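You operate a simulated robot arm through the tools that you are given. There is no shell and no other tool. Be economical: measure what you need, move in short steps, check, and stop when the job is done.

You run a simulated robot arm. Do the job below in one go: nothing can be reset, and whatever is moved stays where it is left.

JOB
Fit the two loose tiles in their numbered wells, then move the blue score marker to 1.
Fine: turn the dial to round 4; leave the other markers.

It is judged by the outcome, as a careful person would: the job done as asked, and still so three seconds after it is handed in. It fails if anything else is knocked over, pushed out of place, dropped, spilled or broken.

ROBOT AND FRAMES
A 7-joint arm with a two-finger parallel gripper, fixed in place. Base frame: the origin is at the foot of the arm, x ahead of it, y to its left, z up; the work surface is at about z = 740. Units: mm, degrees, N and s.
With the tool pointing down near the work surface it reaches from about 300 to 680 mm from the base axis. Its first joint turns from -66.0 to 66.0 degrees. Payload 1.57 kg.
Tool frame: the origin (TCP) lies between the finger pads and is the grasp point; the fingertips stand 30 mm ahead of it; z points along the fingers, y is the line along which they close. The gripper opens to 110 mm. The fingers are 24 mm wide and 12 mm thick; the gripper's body (48 by 112 mm) begins 78 mm behind the TCP.
Orientation is that of the tool frame in the base frame, as [roll, pitch, yaw] about the fixed x, y, z axes, in that order (R = Rz(yaw) Ry(pitch) Rx(roll)). With the fingers straight down and closing along the base's y, the tool's x points along the base's -x, its y along +y and its z along -z.

CONTROLS
- The arm moves only by the tool move_arm. Its argument "deltas" is a list of rows, each a list of 7 numbers: the shift along the base's x, y, z in mm, then the turn, a rotation vector about the base's x, y, z in degrees, then the finger opening in mm, from 0 to 110. In form: [[tx, ty, tz, rx, ry, rz, fingers], ...]. A call has 1 to 10 rows; each row shifts and turns the commanded pose from where the row before left it. Rows are played at 5 a second. More than 50 mm and 8.6 degrees between two rows, or a gripper value outside its range, and nothing of the call is played. Where a pose cannot be reached the arm comes as near as it can. A force on the tool above 40 N (or 10 N above the force at the start of the call, whichever is more), or a blocked arm, ends the call early, and 0.2 s more pass. The fingers move at their own pace (about 108 mm/s each) and stop on an object; they squeeze with about 28 N. The grip force told is the motor's: it shows also when the fingers shut on nothing. Time passes only in rows, and 0.2 s behind the last, so rows that do not move let the fingers close. It gives the time, the measured TCP pose, the force on the tool (base axes), the opening and the grip force at its end, in the units of the frame above (readings bear some noise), and new pictures: "views" is both (left out), scene, wrist or none.
- Cameras (640 x 400 px; columns grow to the right, rows downward): "scene" is fixed at [174, -407.5, 1401.2]; the picture's right is [0.64, -0.77, 0.00], its down [-0.49, -0.41, -0.77] and it looks along [0.59, 0.49, -0.64] (base axes); focal length 375 px, centre (320, 200). "wrist" rides on the gripper at [-36, 0, -80] in the tool frame; the picture's right is [0.00, -1.00, 0.00], its down [0.97, 0.00, -0.24] and it looks along [0.24, 0.00, 0.97] (tool axes); focal length 218 px, centre (320, 200). There is no depth. A picture from a camera that has moved, and an enlarged one, comes with that camera's place and axes in the base frame and with its lens. The place of the scene camera against the robot may be out by one fixed shift of up to 12 mm in any direction.
- close_up(camera, box): a new picture of the part [left, top, right, bottom] of that camera's present view, enlarged. The clock stands still meanwhile.
- hand_in(): hands the job in; it is judged then, once.

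Go step by step. Nothing tells you positions but the pictures and the camera data: compare them with the known pose of the tool, close in by small moves and look again before you grip or let go. The budget is 120 turns and 150 pictures, counting those below and the enlarged ones. Unless the task says otherwise, let go and move clear before handing in, and close with one line.

The tools are called after ">>>" as a command line: name --pt "numbers of a row" for each row, then --argument value for the rest, lists and objects as JSON in quotes. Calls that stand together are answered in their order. move_arm: Moves the arm, as the interface text tells. Its arguments: {"type":"object","properties":{"deltas":{"type":"array","items":{"type":"array","items":{"type":"number"}}},"views":{"type":"string","enum":["both","scene","wrist","none"]}},"required":["deltas"]} The other tools are called the same way: close_up (camera, box) takes an enlarged picture of a part of a camera's view; hand_in () hands the job in.

At the start:

```text
time: 0.0
eef_pos: [407.9, -72.7, 1036.1]
ee_rot: [180.0, 0.0, -179.9]
contact_force: [-0.8, 0.1, 1.0]
opening: 110.1
grip_force: 0.0
```

scene: 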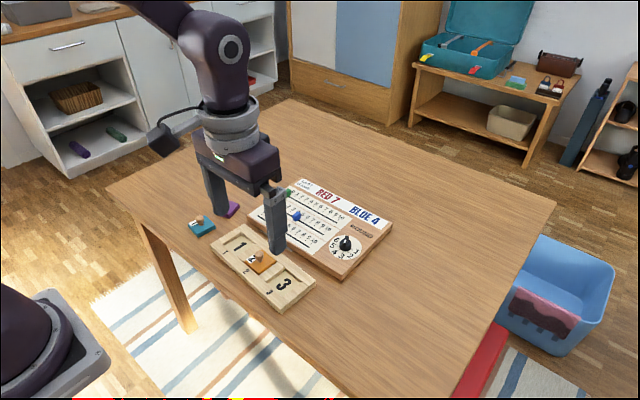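
wrist: 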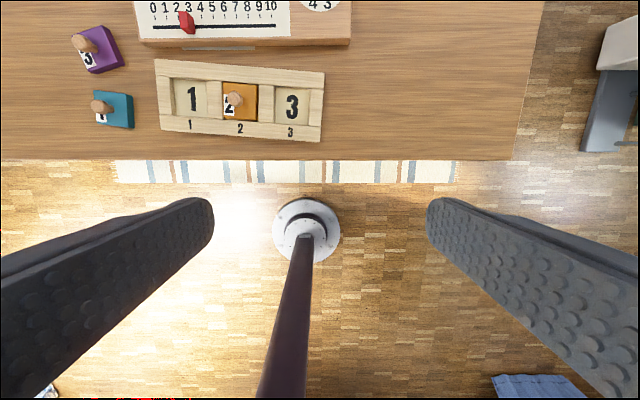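

I see a tray with wells 1, 2, 3 (tile 2 already in), two loose tiles (purple 3, teal 1), and a scoreboard with sliders and a dial. I'll look closer first.

>>> close_up --camera "scene" --box '[180, 170, 400, 310]'

>>> close_up --camera "wrist" --box '[60, 0, 360, 160]'

```text
2.86 times, centred on (290, 240) of scene
camera zoom: at [174.0, -407.5, 1401.2], right [0.64, -0.77, 0.0], down [-0.49, -0.41, -0.77], along [0.59, 0.49, -0.64], focal length 1072 px, centre (406, 86)
```

zoom: 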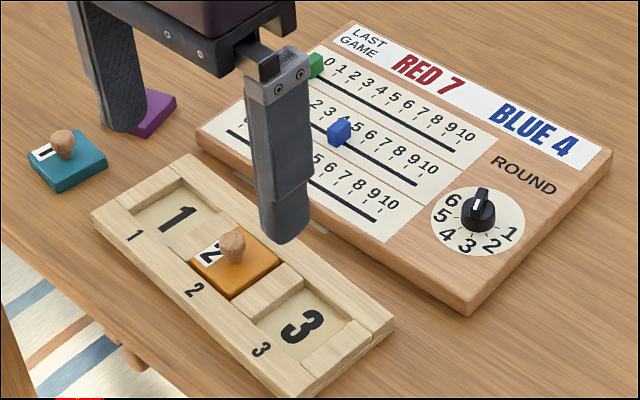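

```text
2.13 times, centred on (210, 80) of wrist
camera zoom: at [445.2, -72.8, 1115.7], right [0.0, -1.0, 0.0], down [-0.97, 0.0, 0.24], along [-0.24, 0.0, -0.97], focal length 466 px, centre (555, 456)
```

zoom: 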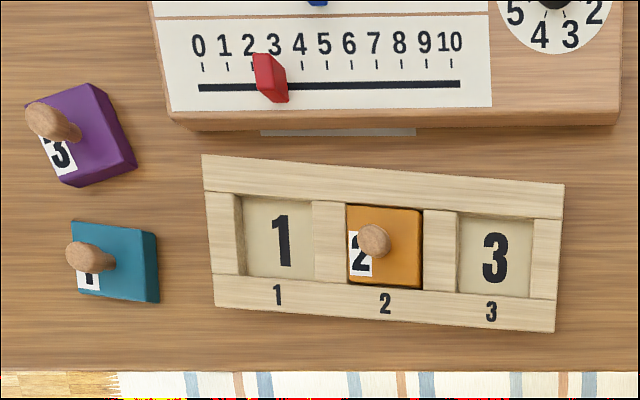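

Tile 1 (teal) is near (500, 245); I'll move above the tiles to get a straight-down view.

>>> move_arm --pt "18 45 -10 0 0 0 110" --pt "18 45 -10 0 0 0 110" --pt "18 45 -10 0 0 0 110" --pt "18 45 -10 0 0 0 110" --pt "18 45 -10 0 0 0 110" --pt "0 0 0 0 0 0 110"

```text
time: 1.4
eef_pos: [498.6, 154.7, 985.6]
ee_rot: [180.0, -0.1, 180.0]
contact_force: [0.3, 0.1, -0.4]
opening: 110.1
grip_force: 0.0
camera wrist: at [535.6, 154.9, 1066.8], right [0.0, -1.0, 0.0], down [-0.97, 0.0, 0.24], along [-0.24, 0.0, -0.97], focal length 218 px, centre (320, 200)
```

scene: 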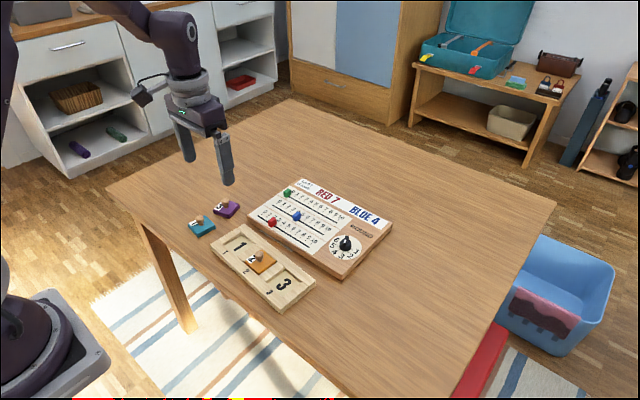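
wrist: 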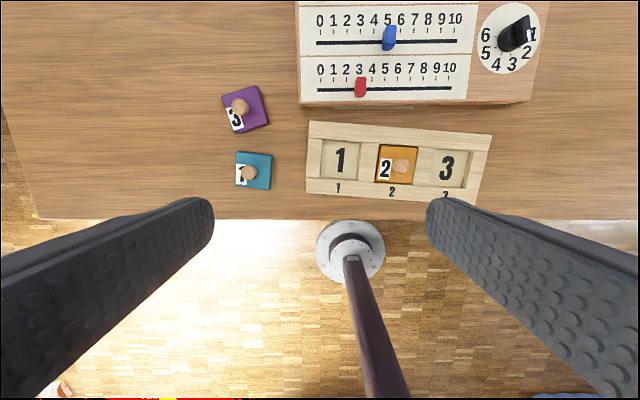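

>>> close_up --camera "wrist" --box '[200, 70, 360, 210]'

>>> close_up --camera "wrist" --box '[290, 100, 510, 220]'

>>> close_up --camera "wrist" --box '[290, 0, 560, 115]'

>>> close_up --camera "scene" --box '[180, 170, 400, 310]'

```text
2.86 times, centred on (280, 140) of wrist
camera zoom: at [535.6, 154.9, 1066.8], right [0.0, -1.0, 0.0], down [-0.97, 0.0, 0.24], along [-0.24, 0.0, -0.97], focal length 624 px, centre (434, 371)
```

zoom: 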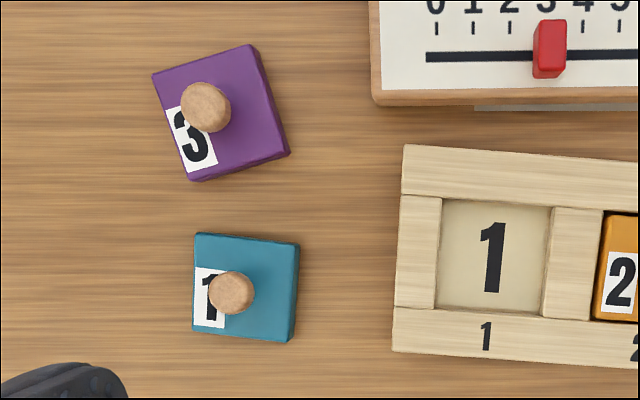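

```text
2.91 times, centred on (400, 160) of wrist
camera zoom: at [535.6, 154.9, 1066.8], right [0.0, -1.0, 0.0], down [-0.97, 0.0, 0.24], along [-0.24, 0.0, -0.97], focal length 635 px, centre (87, 316)
```

zoom: 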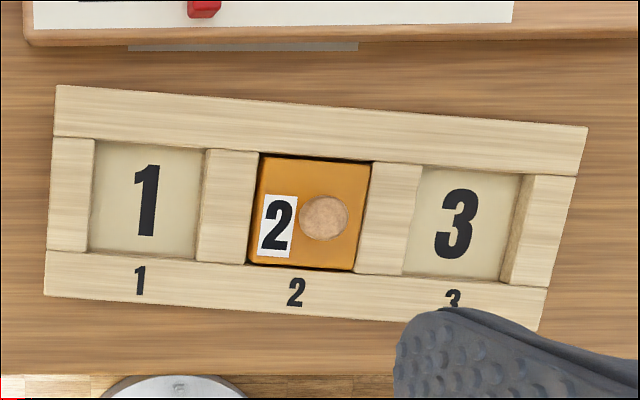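

```text
2.37 times, centred on (425, 58) of wrist
camera zoom: at [535.6, 154.9, 1066.8], right [0.0, -1.0, 0.0], down [-0.97, 0.0, 0.24], along [-0.24, 0.0, -0.97], focal length 517 px, centre (71, 538)
```

zoom: 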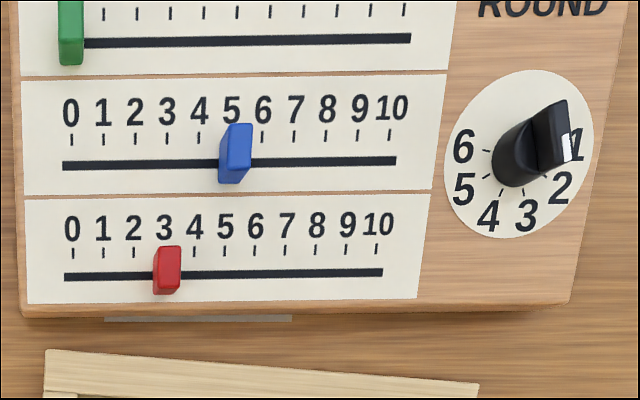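

```text
2.86 times, centred on (290, 240) of scene
camera zoom: at [174.0, -407.4, 1401.2], right [0.64, -0.77, 0.0], down [-0.49, -0.41, -0.77], along [0.59, 0.49, -0.64], focal length 1072 px, centre (406, 86)
```

zoom: 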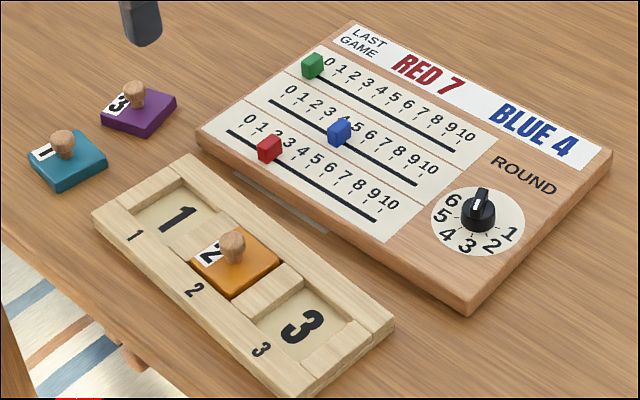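

Teal tile centre ≈ (501, 250), about 49 mm square; well 1 ≈ (516, 126), tray turned about 4.4° clockwise. I'll go above the teal tile and look closer.

>>> move_arm --pt "0.5 32 -30 0 0 -2 60" --pt "0.5 32 -30 0 0 -2 60" --pt "0.5 31 -30 0 0 -2 60" --pt "0 0 -5 0 0 0 60" --views "wrist"

```text
time: 2.4
eef_pos: [500.1, 246.1, 891.7]
ee_rot: [180.0, 0.0, 174.0]
contact_force: [0.2, 0.1, -0.3]
opening: 60.0
grip_force: 0.0
camera wrist: at [535.9, 243.4, 971.9], right [-0.1, -0.99, 0.0], down [-0.97, 0.1, 0.24], along [-0.24, 0.03, -0.97], focal length 218 px, centre (320, 200)
```

wrist: 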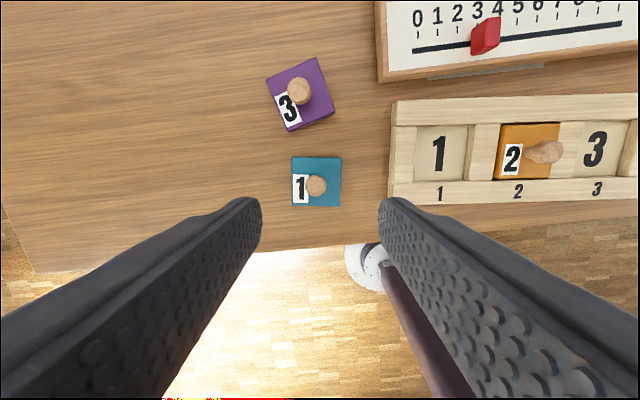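

The knob lines up almost with the tool axis. I'll let the arm settle and take a close-up.

>>> move_arm --pt "0 0 -30 0 0 0 50" --pt "0 0 -20 0 0 0 50" --pt "0 0 0 0 0 0 50" --views "none"

>>> close_up --camera "wrist" --box '[240, 100, 400, 240]'

```text
time: 3.2
eef_pos: [500.7, 247.1, 842.3]
ee_rot: [-179.9, 0.0, 173.9]
contact_force: [1.2, 0.5, 0.2]
opening: 50.1
grip_force: 0.0
```

```text
2.86 times, centred on (320, 170) of wrist
camera zoom: at [537.1, 242.9, 922.0], right [-0.1, -0.99, 0.0], down [-0.97, 0.1, 0.24], along [-0.24, 0.03, -0.97], focal length 624 px, centre (320, 286)
```

zoom: 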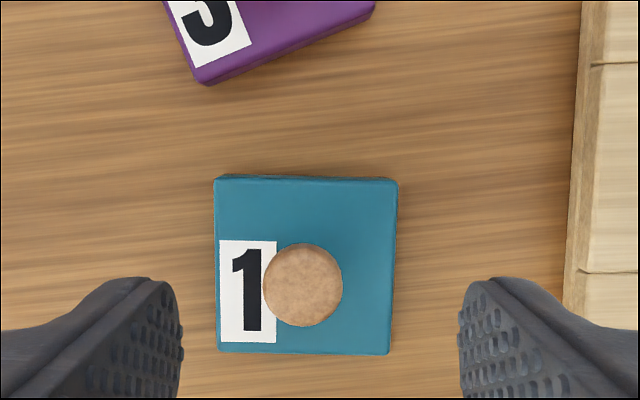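

Knob is ~4 mm to +y of the tool axis. I'll correct and descend until the fingertips are just above the tile top.

>>> move_arm --pt "0.4 4 0 0 0 -1 44" --pt "0 0 -25 0 0 0 44" --pt "0 0 -23 0 0 0 44" --pt "0 0 0 0 0 0 44" --views "both"

>>> close_up --camera "scene" --box '[150, 170, 270, 250]'

```text
time: 4.2
eef_pos: [499.7, 253.0, 794.2]
ee_rot: [180.0, 0.1, 173.0]
contact_force: [0.1, 0.1, 0.6]
opening: 44.0
grip_force: 0.1
camera wrist: at [536.3, 248.4, 874.3], right [-0.12, -0.99, 0.0], down [-0.96, 0.12, 0.24], along [-0.24, 0.03, -0.97], focal length 218 px, centre (320, 200)
```

scene: 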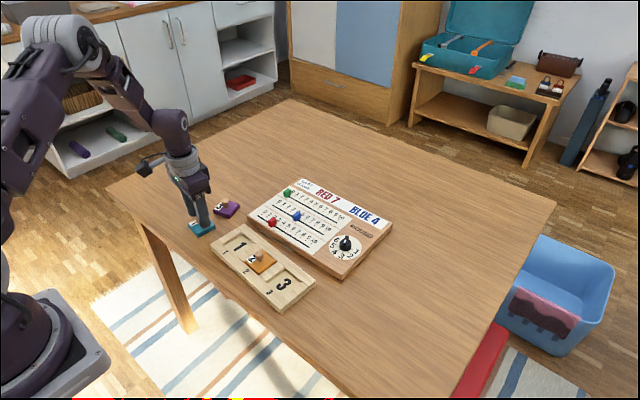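
wrist: 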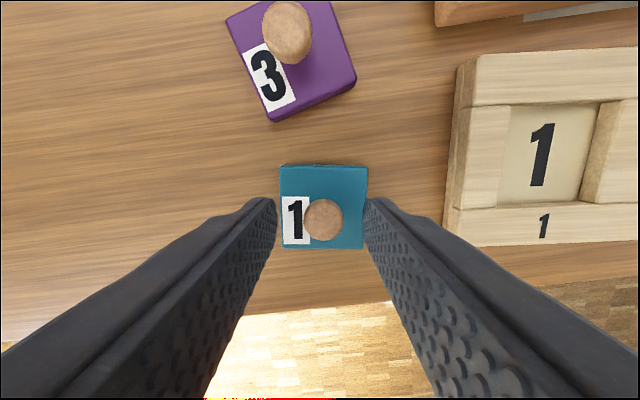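

```text
5.00 times, centred on (210, 210) of scene
camera zoom: at [174.0, -407.5, 1401.2], right [0.64, -0.77, 0.0], down [-0.49, -0.41, -0.77], along [0.59, 0.49, -0.64], focal length 1877 px, centre (870, 150)
```

zoom: 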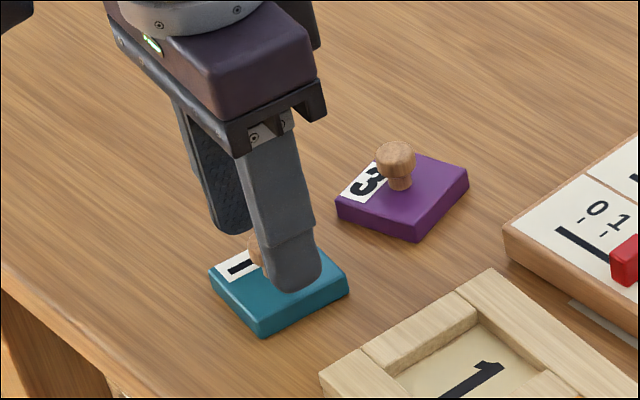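

Knob ≈1.7 mm off to −y; adjusting, going down 6 mm, then closing on the knob.

>>> move_arm --pt "0.8 -1.7 0 0 0 0 44" --pt "0 0 -7 0 0 0 44" --pt "0 0 0 0 0 0 30" --pt "0 0 0 0 0 0 10" --pt "0 0 0 0 0 0 10" --views "wrist"

>>> close_up --camera "scene" --box '[150, 170, 270, 250]'

```text
time: 5.4
eef_pos: [500.1, 249.5, 785.8]
ee_rot: [-180.0, 0.0, 172.9]
contact_force: [0.1, -0.8, 1.2]
opening: 18.2
grip_force: 28.2
camera wrist: at [536.7, 245.8, 867.0], right [-0.12, -0.99, 0.0], down [-0.96, 0.12, 0.24], along [-0.24, 0.03, -0.97], focal length 218 px, centre (320, 200)
```

wrist: 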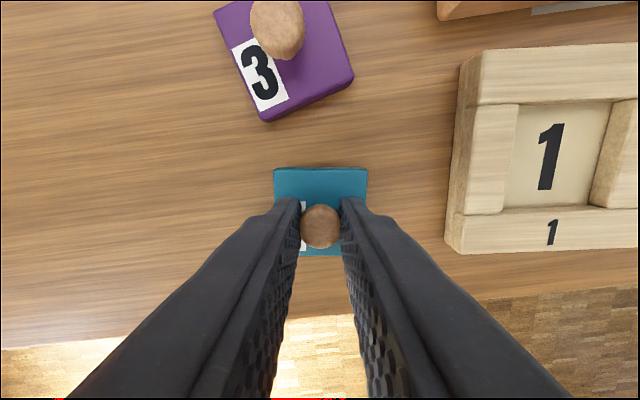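

```text
5.00 times, centred on (210, 210) of scene
camera zoom: at [174.0, -407.5, 1401.2], right [0.64, -0.77, 0.0], down [-0.49, -0.41, -0.77], along [0.59, 0.49, -0.64], focal length 1877 px, centre (870, 150)
```

zoom: 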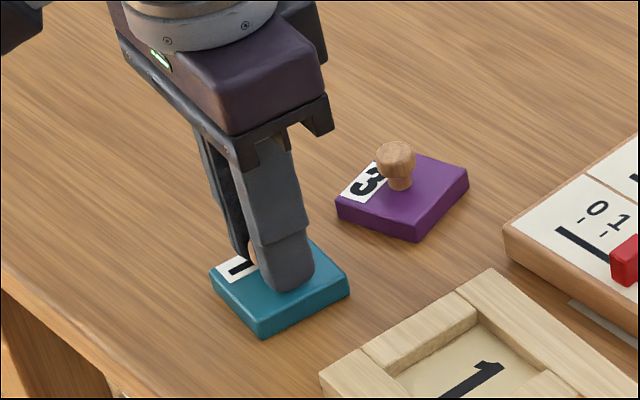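

Gripped. Lift straight up and carry over well 1, turning to match the tray.

>>> move_arm --pt "0 0 20 0 0 0 10" --pt "0 0 30 0 0 0 10" --pt "4 -31 0 0 0 0.9 10" --pt "4 -31 0 0 0 0.9 10" --pt "4 -31 0 0 0 0.9 10" --pt "3.6 -30.2 0 0 0 0 10" --pt "0 0 0 0 0 0 10" --pt "0 0 0 0 0 0 10" --views "both"

>>> close_up --camera "wrist" --box '[240, 120, 400, 260]'

```text
time: 7.2
eef_pos: [514.1, 123.3, 835.6]
ee_rot: [179.9, -0.1, 175.7]
contact_force: [0.2, 0.5, 0.2]
opening: 17.9
grip_force: 27.8
camera wrist: at [551.2, 120.4, 916.1], right [-0.07, -1.0, 0.0], down [-0.97, 0.07, 0.24], along [-0.24, 0.02, -0.97], focal length 218 px, centre (320, 200)
```

scene: 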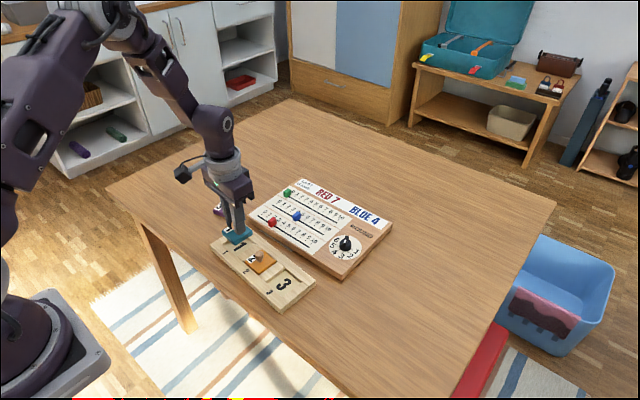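
wrist: 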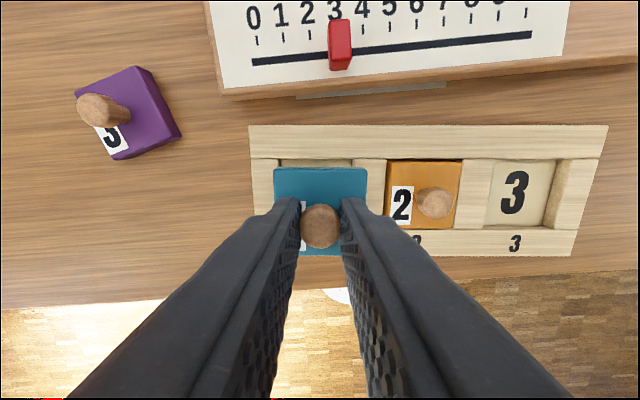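

```text
2.86 times, centred on (320, 190) of wrist
camera zoom: at [551.2, 120.4, 916.1], right [-0.07, -1.0, 0.0], down [-0.97, 0.07, 0.24], along [-0.24, 0.02, -0.97], focal length 624 px, centre (320, 229)
```

zoom: 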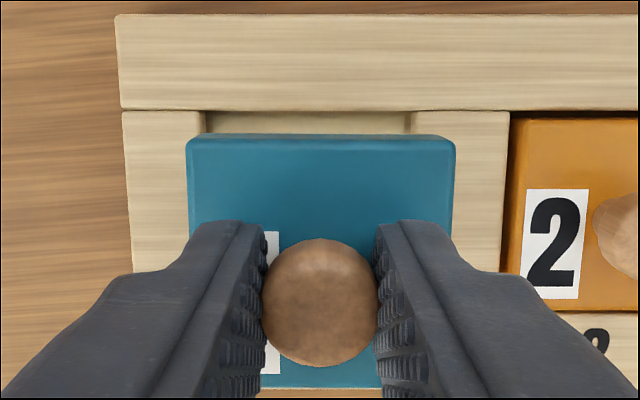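

Tray and tile are aligned in yaw; well centre is ~3 mm to +y and ~1.5 mm to +x. Correct and descend partway.

>>> move_arm --pt "1.4 3 0 0 0 0 10" --pt "0 0 -15 0 0 0 10" --pt "0 0 -10 0 0 0 10" --pt "0 0 0 0 0 0 10" --pt "0 0 0 0 0 0 10" --views "none"

>>> close_up --camera "wrist" --box '[240, 120, 400, 260]'

>>> close_up --camera "scene" --box '[180, 200, 300, 280]'

```text
time: 8.4
eef_pos: [517.4, 129.0, 809.9]
ee_rot: [-180.0, -0.1, 175.8]
contact_force: [-0.8, 0.4, -0.2]
opening: 18.3
grip_force: 29.0
```

```text
2.86 times, centred on (320, 190) of wrist
camera zoom: at [553.4, 125.8, 890.4], right [-0.07, -1.0, 0.0], down [-0.97, 0.07, 0.24], along [-0.24, 0.02, -0.97], focal length 624 px, centre (320, 229)
```

zoom: 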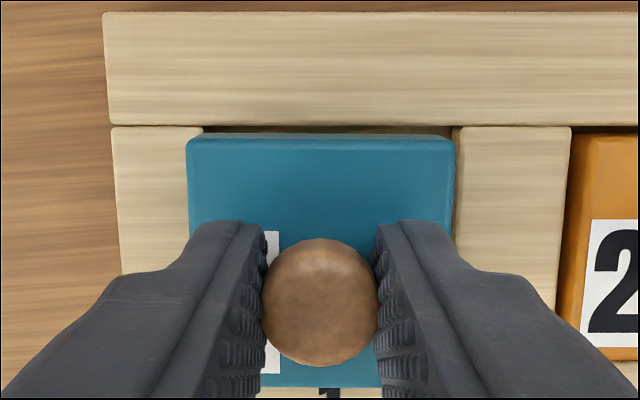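

```text
5.00 times, centred on (240, 240) of scene
camera zoom: at [174.0, -407.5, 1401.2], right [0.64, -0.77, 0.0], down [-0.49, -0.41, -0.77], along [0.59, 0.49, -0.64], focal length 1877 px, centre (720, 0)
```

zoom: 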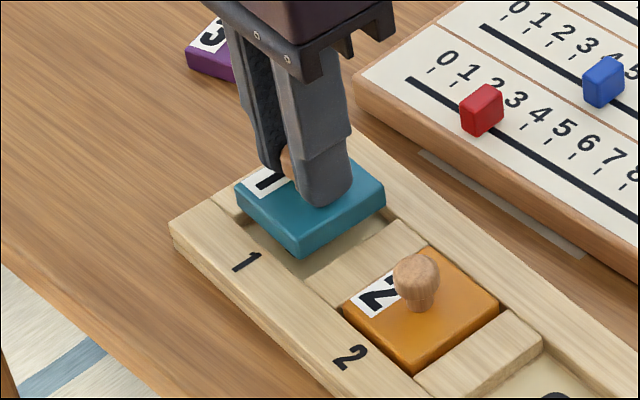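

Nearly over the well; I need a finer look at the gaps before lowering.

>>> close_up --camera "wrist" --box '[275, 140, 375, 202]'

```text
6.40 times, centred on (325, 171) of wrist
camera zoom: at [553.4, 125.8, 890.4], right [-0.07, -1.0, 0.0], down [-0.97, 0.07, 0.24], along [-0.24, 0.02, -0.97], focal length 1397 px, centre (288, 386)
```

zoom: 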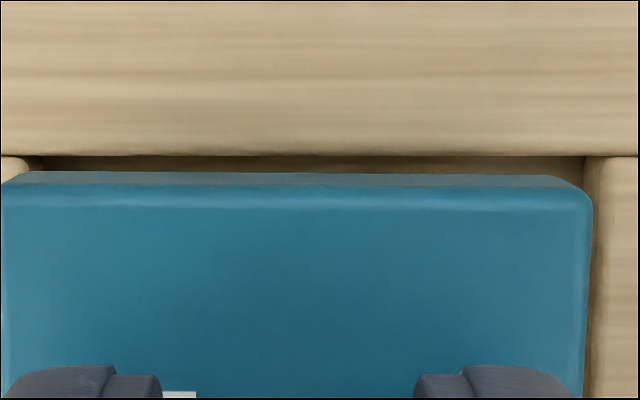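

Tile needs about 2 mm to −y and 1 mm to −x. Correcting, then lowering to just above the rim.

>>> move_arm --pt "-1 -1.9 0 0 0 0 10" --pt "0 0 -5 0 0 0 10" --pt "0 0 0 0 0 0 10" --pt "0 0 0 0 0 0 10" --views "none"

>>> close_up --camera "wrist" --box '[275, 140, 375, 202]'

>>> close_up --camera "scene" --box '[210, 220, 270, 260]'

```text
time: 9.4
eef_pos: [515.8, 127.7, 805.3]
ee_rot: [-180.0, -0.1, 175.7]
contact_force: [0.6, 0.5, -0.3]
opening: 18.2
grip_force: 28.1
```

```text
6.40 times, centred on (325, 171) of wrist
camera zoom: at [552.7, 124.8, 885.4], right [-0.07, -1.0, 0.0], down [-0.97, 0.07, 0.24], along [-0.24, 0.02, -0.97], focal length 1397 px, centre (288, 386)
```

zoom: 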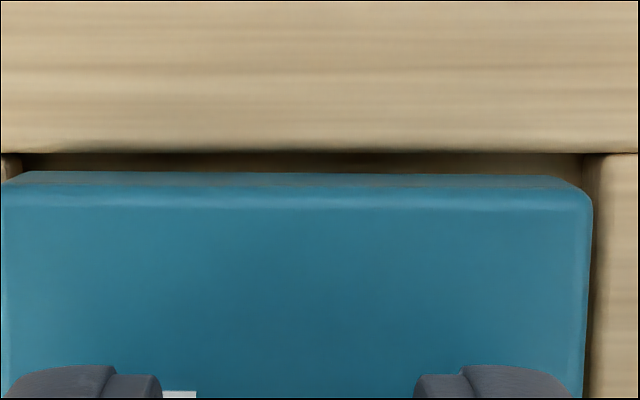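

```text
10.00 times, centred on (240, 240) of scene
camera zoom: at [174.0, -407.5, 1401.2], right [0.64, -0.77, 0.0], down [-0.49, -0.41, -0.77], along [0.59, 0.49, -0.64], focal length 3754 px, centre (1120, -200)
```

zoom: 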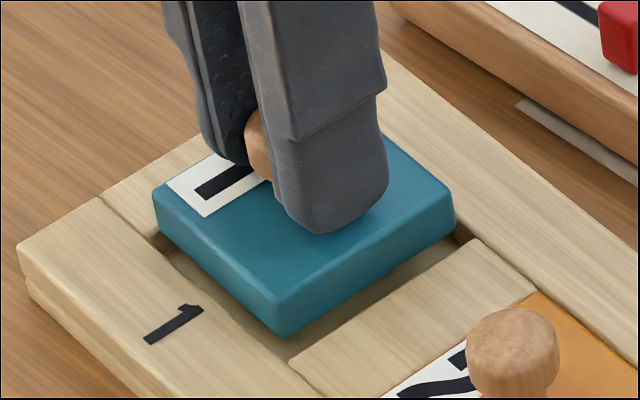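

X is centred; still ~1.8 mm more needed to −y. Correct and re-check.

>>> move_arm --pt "0 -1.8 0 0 0 0 10" --pt "0 0 0 0 0 0 10" --pt "0 0 0 0 0 0 10" --views "none"

>>> close_up --camera "wrist" --box '[275, 140, 375, 202]'

>>> close_up --camera "scene" --box '[210, 220, 270, 260]'

```text
time: 10.2
eef_pos: [517.4, 124.0, 805.2]
ee_rot: [-180.0, 0.0, 175.8]
contact_force: [0.2, 0.7, 0.2]
opening: 18.2
grip_force: 28.4
```

```text
6.40 times, centred on (325, 171) of wrist
camera zoom: at [553.3, 122.4, 885.8], right [-0.07, -1.0, 0.0], down [-0.97, 0.07, 0.24], along [-0.24, 0.02, -0.97], focal length 1397 px, centre (288, 386)
```

zoom: 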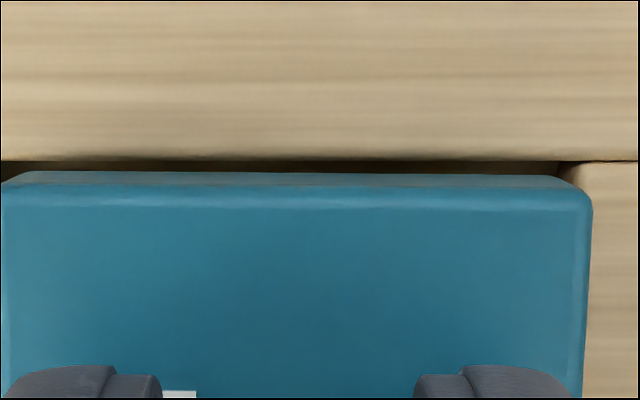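

```text
10.00 times, centred on (240, 240) of scene
camera zoom: at [174.0, -407.5, 1401.2], right [0.64, -0.77, 0.0], down [-0.49, -0.41, -0.77], along [0.59, 0.49, -0.64], focal length 3754 px, centre (1120, -200)
```

zoom: 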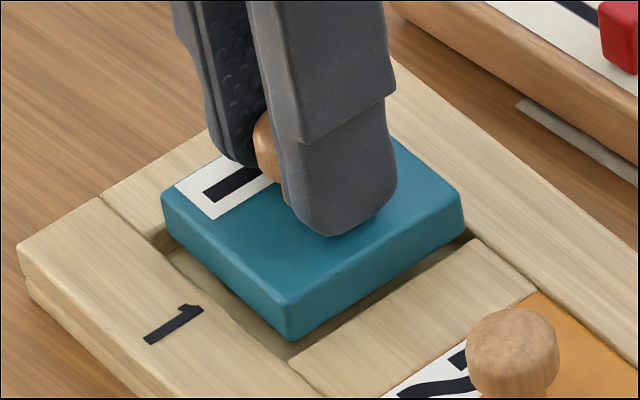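

Slightly overshot: need ≈0.7 mm back in +y and −x.

>>> move_arm --pt "-0.8 0.6 0 0 0 0 10" --pt "0 0 0 0 0 0 10" --pt "0 0 0 0 0 0 10" --views "none"

>>> close_up --camera "wrist" --box '[270, 140, 370, 202]'

>>> close_up --camera "scene" --box '[210, 220, 270, 260]'

```text
time: 11.0
eef_pos: [516.1, 125.1, 806.6]
ee_rot: [180.0, 0.0, 175.7]
contact_force: [0.0, -0.4, -1.3]
opening: 18.3
grip_force: 28.1
```

```text
6.40 times, centred on (320, 171) of wrist
camera zoom: at [553.1, 123.0, 886.3], right [-0.07, -1.0, 0.0], down [-0.97, 0.07, 0.24], along [-0.24, 0.02, -0.97], focal length 1397 px, centre (320, 386)
```

zoom: 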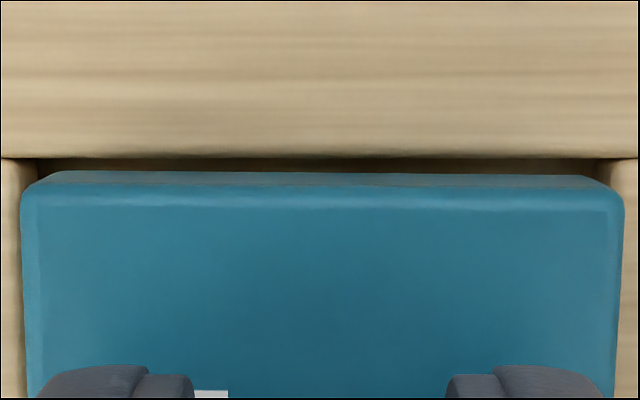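

```text
10.00 times, centred on (240, 240) of scene
camera zoom: at [174.0, -407.5, 1401.2], right [0.64, -0.77, 0.0], down [-0.49, -0.41, -0.77], along [0.59, 0.49, -0.64], focal length 3754 px, centre (1120, -200)
```

zoom: 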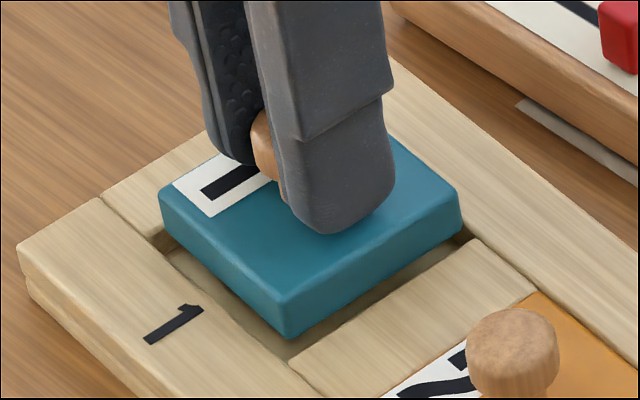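

Now centred in both directions. Lowering into the well.

>>> move_arm --pt "0 0 -4 0 0 0 10" --pt "0 0 -4 0 0 0 10" --pt "0 0 -3 0 0 0 10" --pt "0 0 0 0 0 0 10" --views "none"

>>> close_up --camera "wrist" --box '[270, 140, 370, 202]'

>>> close_up --camera "scene" --box '[210, 220, 270, 260]'

```text
time: 12.0
eef_pos: [516.3, 125.8, 793.6]
ee_rot: [179.9, 0.0, 175.7]
contact_force: [-1.8, -0.4, 10.8]
opening: 18.1
grip_force: 28.1
```

```text
6.40 times, centred on (320, 171) of wrist
camera zoom: at [553.5, 123.5, 875.1], right [-0.07, -1.0, 0.0], down [-0.97, 0.07, 0.24], along [-0.24, 0.02, -0.97], focal length 1397 px, centre (320, 386)
```

zoom: 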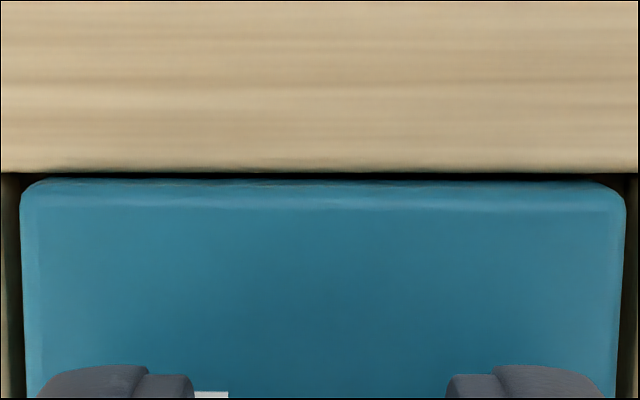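

```text
10.00 times, centred on (240, 240) of scene
camera zoom: at [173.8, -407.5, 1401.2], right [0.64, -0.77, 0.0], down [-0.49, -0.41, -0.77], along [0.59, 0.49, -0.64], focal length 3754 px, centre (1120, -200)
```

zoom: 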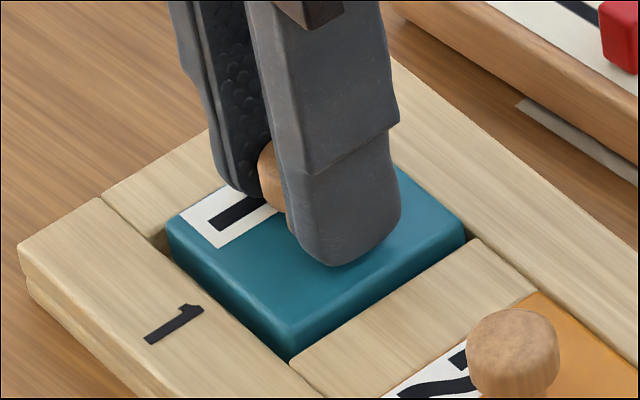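

The tile is seated on the well floor (force 11 N). Release and raise.

>>> move_arm --pt "0 0 1 0 0 0 24" --pt "0 0 0 0 0 0 40" --pt "0 0 0 0 0 0 40" --pt "0 0 30 0 0 0 40" --pt "0 0 40 0 0 0 40" --pt "0 0 0 0 0 0 44" --views "wrist"

>>> close_up --camera "scene" --box '[190, 210, 290, 275]'

```text
time: 13.4
eef_pos: [515.9, 124.9, 865.8]
ee_rot: [179.9, 0.0, 175.8]
contact_force: [-0.2, -0.1, -0.2]
opening: 44.0
grip_force: 0.1
camera wrist: at [551.9, 121.8, 945.6], right [-0.07, -1.0, 0.0], down [-0.97, 0.07, 0.24], along [-0.24, 0.02, -0.97], focal length 218 px, centre (320, 200)
```

wrist: 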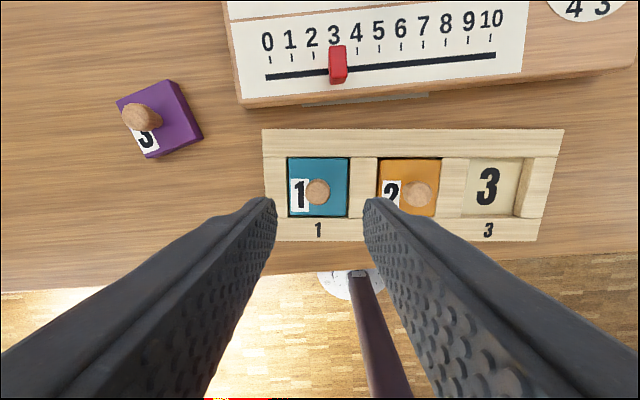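

```text
6.15 times, centred on (240, 242) of scene
camera zoom: at [174.0, -407.5, 1401.2], right [0.64, -0.77, 0.0], down [-0.49, -0.41, -0.77], along [0.59, 0.49, -0.64], focal length 2310 px, centre (812, -62)
```

zoom: 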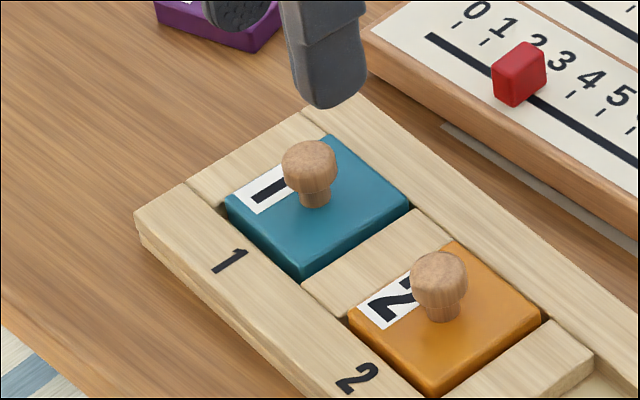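

Tile 1 is seated like tile 2. Next: move over the purple tile (≈(582, 254), turned ≈15° the other way).

>>> move_arm --pt "16 32 0 0 0 5 50" --pt "16 32 0 0 0 5 50" --pt "16 32 -5 0 0 5 50" --pt "17 32 -15 0 0 5 50" --pt "0 0 0 0 0 0 50" --pt "0 0 0 0 0 0 50" --views "none"

>>> close_up --camera "wrist" --box '[240, 100, 400, 240]'

```text
time: 14.8
eef_pos: [578.6, 251.3, 844.8]
ee_rot: [180.0, 0.1, -164.2]
contact_force: [-0.3, 0.7, 0.3]
opening: 50.0
grip_force: 0.0
```

```text
2.86 times, centred on (320, 170) of wrist
camera zoom: at [615.6, 262.0, 925.1], right [0.27, -0.96, 0.0], down [-0.93, -0.26, 0.24], along [-0.23, -0.07, -0.97], focal length 624 px, centre (320, 286)
```

zoom: 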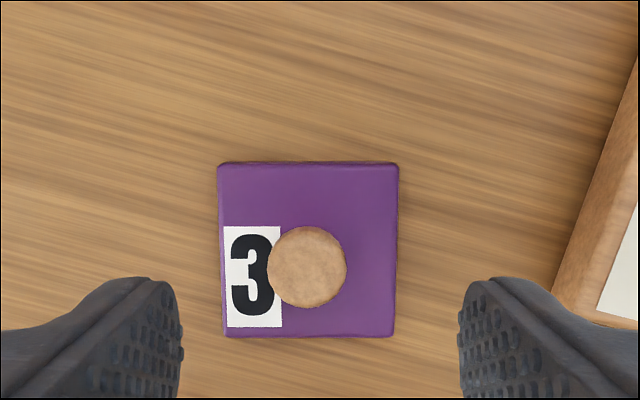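

Yaw matches. Knob is offset by about (+2.2, +3.8) mm; correct and descend part of the way.

>>> move_arm --pt "2.2 3.8 0 0 0 0 44" --pt "0 0 -25 0 0 0 44" --pt "0 0 -22 0 0 0 44" --pt "0 0 0 0 0 0 44" --pt "0 0 0 0 0 0 44" --views "wrist"

```text
time: 16.0
eef_pos: [583.5, 257.0, 798.8]
ee_rot: [180.0, -0.1, -164.2]
contact_force: [-0.1, 0.3, 0.1]
opening: 44.1
grip_force: 0.0
camera wrist: at [617.9, 266.6, 878.9], right [0.27, -0.96, 0.0], down [-0.93, -0.26, 0.24], along [-0.23, -0.07, -0.97], focal length 218 px, centre (320, 200)
```

wrist: 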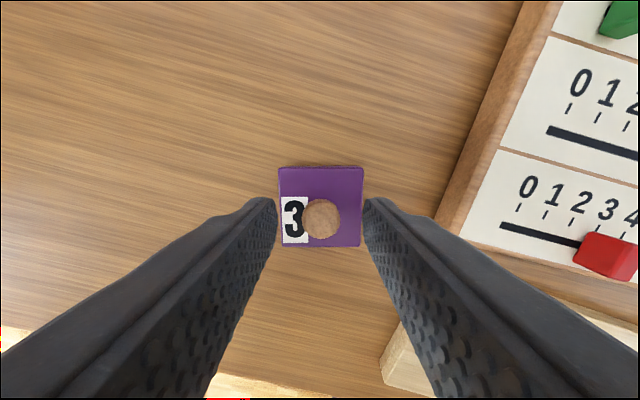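

Well centred. Down to grip height and close.

>>> move_arm --pt "0.2 -0.8 -6 0 0 0 44" --pt "0 0 -6.5 0 0 0 44" --pt "0 0 0 0 0 0 30" --pt "0 0 0 0 0 0 10" --pt "0 0 0 0 0 0 10" --views "wrist"

```text
time: 17.2
eef_pos: [583.1, 257.0, 786.5]
ee_rot: [-180.0, 0.0, -164.3]
contact_force: [-0.4, -0.7, 0.0]
opening: 18.1
grip_force: 27.6
camera wrist: at [618.4, 266.9, 867.0], right [0.27, -0.96, 0.0], down [-0.93, -0.26, 0.24], along [-0.23, -0.07, -0.97], focal length 218 px, centre (320, 200)
```

wrist: 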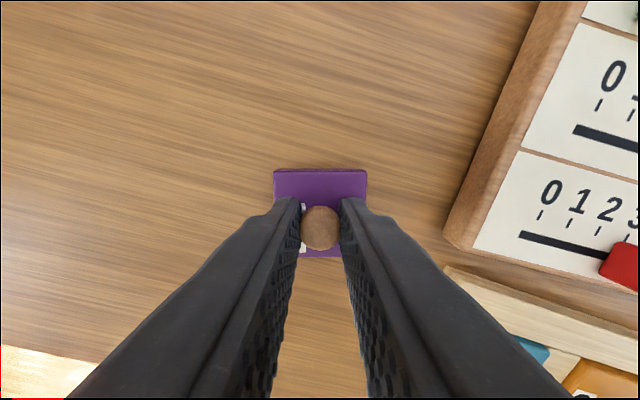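

Gripped. Lift 70 mm and carry over well 3 (≈(504, −31)), turning −20° to match the tray.

>>> move_arm --pt "0 0 30 0 0 0 10" --pt "0 0 40 0 0 0 10" --pt "-11.3 -41 0 0 0 -2.86 10" --pt "-11.3 -41 0 0 0 -2.86 10" --pt "-11.3 -41 0 0 0 -2.86 10" --pt "-11.3 -41 0 0 0 -2.86 10" --pt "-11.3 -41 0 0 0 -2.86 10" --pt "-11.3 -41 0 0 0 -2.86 10" --pt "-11.2 -42 0 0 0 -2.84 10" --pt "0 0 0 0 0 0 10" --views "none"

>>> move_arm --pt "0 0 -25 0 0 0 10" --pt "0 0 0 0 0 0 10" --pt "0 0 0 0 0 0 10" --views "wrist"

>>> close_up --camera "wrist" --box '[240, 120, 400, 260]'

```text
time: 19.4
eef_pos: [504.9, -32.8, 855.4]
ee_rot: [-180.0, 0.0, 175.7]
contact_force: [-0.4, 0.2, -1.2]
opening: 18.0
grip_force: 28.5
```

```text
time: 20.2
eef_pos: [506.0, -32.5, 831.0]
ee_rot: [-180.0, 0.0, 175.8]
contact_force: [-0.5, -0.4, -0.5]
opening: 17.9
grip_force: 27.8
camera wrist: at [542.2, -35.2, 911.4], right [-0.07, -1.0, 0.0], down [-0.97, 0.07, 0.24], along [-0.24, 0.02, -0.97], focal length 218 px, centre (320, 200)
```

wrist: 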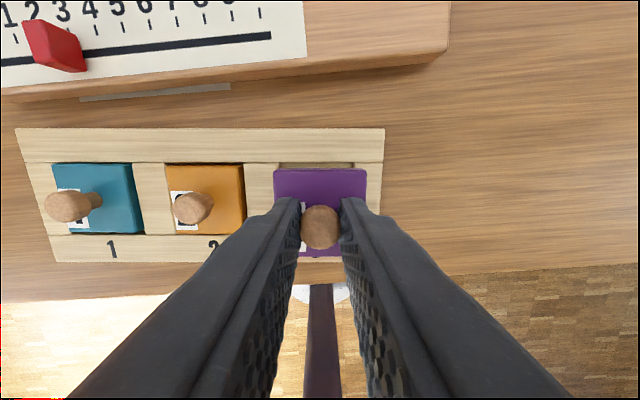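

```text
2.86 times, centred on (320, 190) of wrist
camera zoom: at [542.2, -35.2, 911.4], right [-0.07, -1.0, 0.0], down [-0.97, 0.07, 0.24], along [-0.24, 0.02, -0.97], focal length 624 px, centre (320, 229)
```

zoom: 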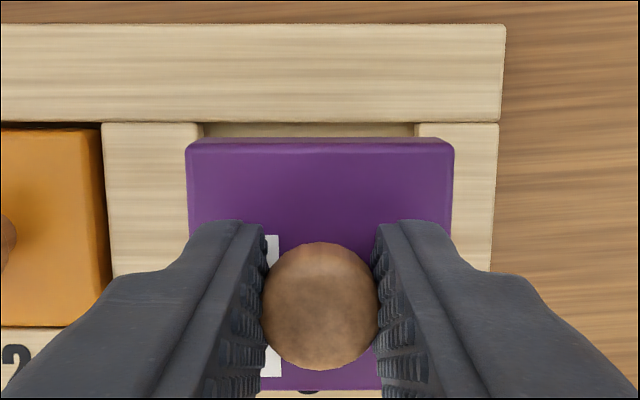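

Well 3 centre is ~2.8 mm to +y and ~1.7 mm to −x. Correct and lower to just above the rim.

>>> move_arm --pt "-1.6 2.8 0 0 0 0 10" --pt "0 0 -13 0 0 0 10" --pt "0 0 -12 0 0 0 10" --pt "0 0 0 0 0 0 10" --pt "0 0 0 0 0 0 10" --views "none"

>>> close_up --camera "wrist" --box '[270, 140, 370, 202]'

>>> close_up --camera "scene" --box '[250, 255, 325, 305]'

```text
time: 21.4
eef_pos: [504.3, -26.7, 805.2]
ee_rot: [180.0, 0.0, 175.8]
contact_force: [0.0, -0.2, -0.7]
opening: 18.2
grip_force: 28.5
```

```text
6.40 times, centred on (320, 171) of wrist
camera zoom: at [540.7, -29.9, 885.7], right [-0.07, -1.0, 0.0], down [-0.97, 0.07, 0.24], along [-0.24, 0.02, -0.97], focal length 1397 px, centre (320, 386)
```

zoom: 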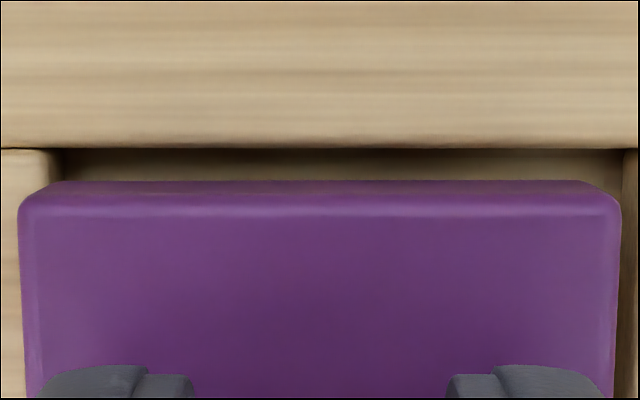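

```text
8.00 times, centred on (288, 280) of scene
camera zoom: at [174.0, -407.5, 1401.2], right [0.64, -0.77, 0.0], down [-0.49, -0.41, -0.77], along [0.59, 0.49, -0.64], focal length 3003 px, centre (580, -440)
```

zoom: 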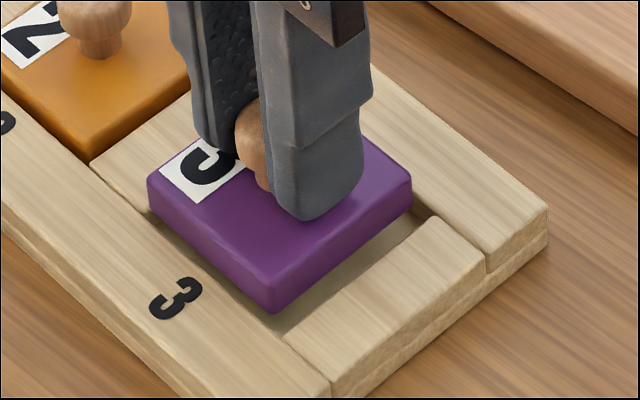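

Need ≈2.4 mm to −y and 0.9 mm to +x.

>>> move_arm --pt "0.8 -2.4 0 0 0 0 10" --pt "0 0 0 0 0 0 10" --pt "0 0 0 0 0 0 10" --views "none"

>>> close_up --camera "wrist" --box '[270, 140, 370, 202]'

>>> close_up --camera "scene" --box '[250, 255, 325, 305]'

```text
time: 22.2
eef_pos: [504.2, -30.0, 806.2]
ee_rot: [179.9, 0.0, 175.8]
contact_force: [-0.7, -0.1, 0.1]
opening: 18.1
grip_force: 27.7
```

```text
6.40 times, centred on (320, 171) of wrist
camera zoom: at [541.1, -32.6, 886.2], right [-0.07, -1.0, 0.0], down [-0.97, 0.07, 0.24], along [-0.24, 0.02, -0.97], focal length 1397 px, centre (320, 386)
```

zoom: 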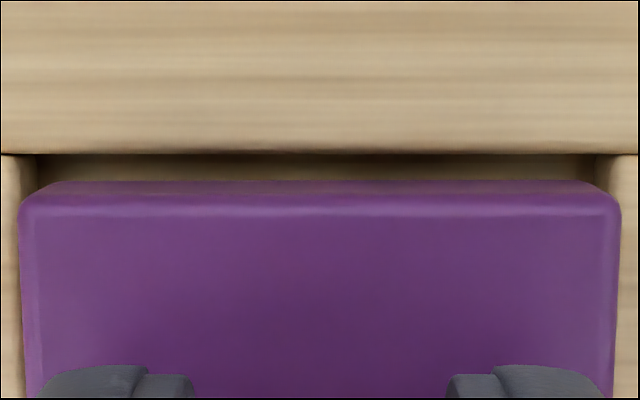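

```text
8.00 times, centred on (288, 280) of scene
camera zoom: at [174.0, -407.5, 1401.2], right [0.64, -0.77, 0.0], down [-0.49, -0.41, -0.77], along [0.59, 0.49, -0.64], focal length 3003 px, centre (580, -440)
```

zoom: 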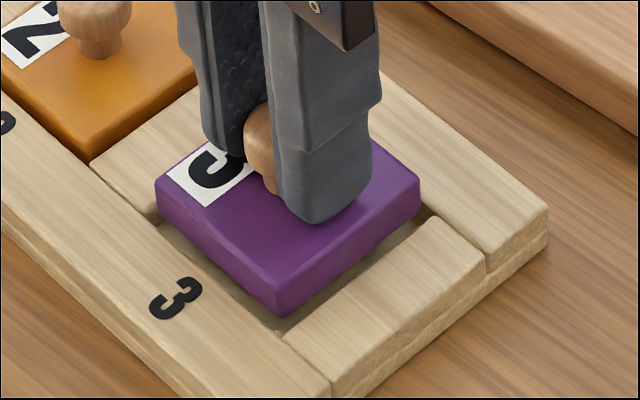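

Centred. Lowering into well 3.

>>> move_arm --pt "0.3 0 -4 0 0 0 10" --pt "0 0 -4 0 0 0 10" --pt "0 0 -3.5 0 0 0 10" --pt "0 0 0 0 0 0 10" --views "none"

>>> close_up --camera "scene" --box '[250, 255, 325, 305]'

```text
time: 23.2
eef_pos: [505.7, -32.1, 793.5]
ee_rot: [180.0, 0.0, 175.8]
contact_force: [-4.2, 1.4, 22.0]
opening: 18.3
grip_force: 28.5
```

```text
8.00 times, centred on (288, 280) of scene
camera zoom: at [173.6, -407.4, 1401.3], right [0.64, -0.77, 0.0], down [-0.49, -0.41, -0.77], along [0.59, 0.49, -0.64], focal length 3003 px, centre (580, -440)
```

zoom: 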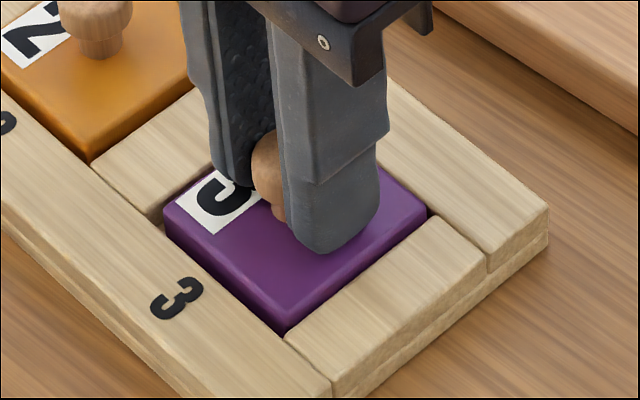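

Seated. Release gently and rise.

>>> move_arm --pt "0 0 1.5 0 0 0 10" --pt "0 0 0 0 0 0 24" --pt "0 0 0 0 0 0 40" --pt "0 0 0 0 0 0 40" --pt "0 0 30 0 0 0 40" --pt "0 0 40 0 0 0 40" --pt "0 0 0 0 0 0 44" --views "wrist"

>>> close_up --camera "scene" --box '[200, 220, 330, 310]'

```text
time: 24.8
eef_pos: [502.8, -30.8, 867.5]
ee_rot: [179.9, 0.0, 175.8]
contact_force: [0.3, 0.2, -0.6]
opening: 43.9
grip_force: 0.1
camera wrist: at [540.0, -34.4, 947.9], right [-0.07, -1.0, 0.0], down [-0.97, 0.07, 0.24], along [-0.24, 0.02, -0.97], focal length 218 px, centre (320, 200)
```

wrist: 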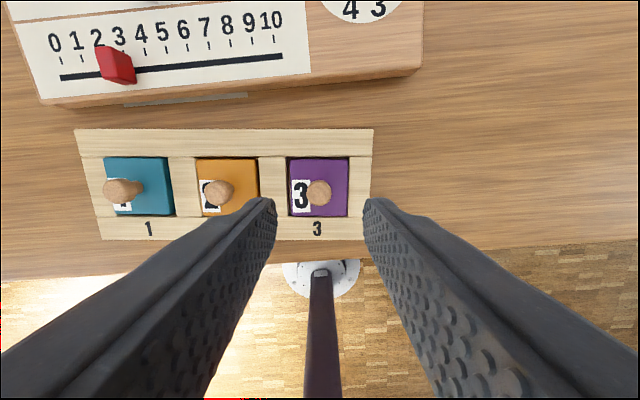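

```text
4.44 times, centred on (265, 265) of scene
camera zoom: at [174.0, -407.5, 1401.2], right [0.64, -0.77, 0.0], down [-0.49, -0.41, -0.77], along [0.59, 0.49, -0.64], focal length 1668 px, centre (564, -89)
```

zoom: 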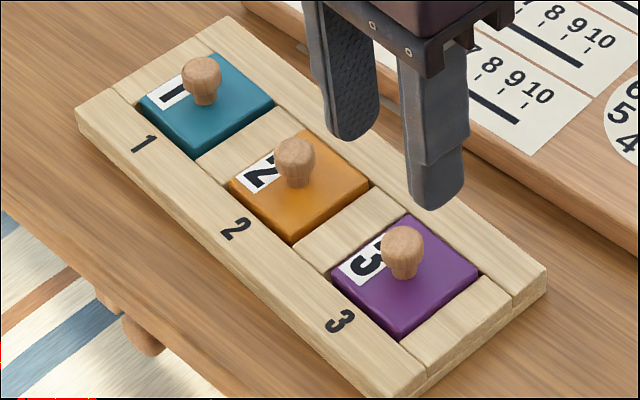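

All three tiles are seated. Next the blue marker, near (652, 75); moving above the board, aligned with the slot.

>>> move_arm --pt "34 27 5 0 0 1.2 50" --pt "34 27 5 0 0 1.2 50" --pt "34 27 0 0 0 1.2 50" --pt "34 27 0 0 0 1.2 50" --pt "0 0 0 0 0 0 50" --pt "0 0 0 0 0 0 50" --views "wrist"

>>> close_up --camera "scene" --box '[240, 170, 400, 285]'

>>> close_up --camera "wrist" --box '[140, 110, 520, 250]'

```text
time: 26.2
eef_pos: [639.6, 76.6, 876.4]
ee_rot: [180.0, 0.0, -179.5]
contact_force: [-0.1, 0.2, -0.7]
opening: 50.0
grip_force: 0.1
camera wrist: at [676.5, 77.1, 956.6], right [0.01, -1.0, 0.0], down [-0.97, -0.01, 0.24], along [-0.24, 0.0, -0.97], focal length 218 px, centre (320, 200)
```

wrist: 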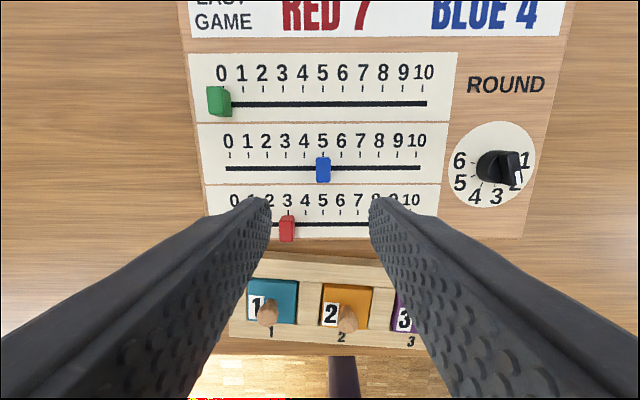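

```text
3.48 times, centred on (320, 228) of scene
camera zoom: at [174.0, -407.4, 1401.2], right [0.64, -0.77, 0.0], down [-0.49, -0.41, -0.77], along [0.59, 0.49, -0.64], focal length 1306 px, centre (320, 104)
```

zoom: 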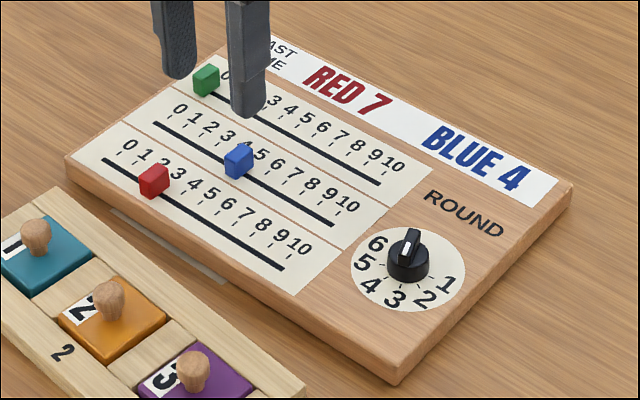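

```text
1.68 times, centred on (330, 180) of wrist
camera zoom: at [676.5, 77.1, 956.6], right [0.01, -1.0, 0.0], down [-0.97, -0.01, 0.24], along [-0.24, 0.0, -0.97], focal length 368 px, centre (303, 234)
```

zoom: 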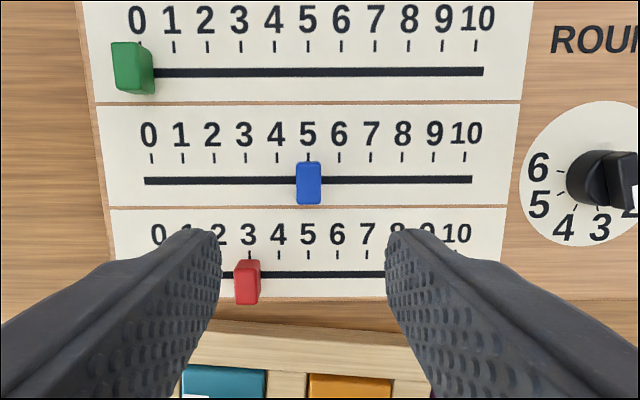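

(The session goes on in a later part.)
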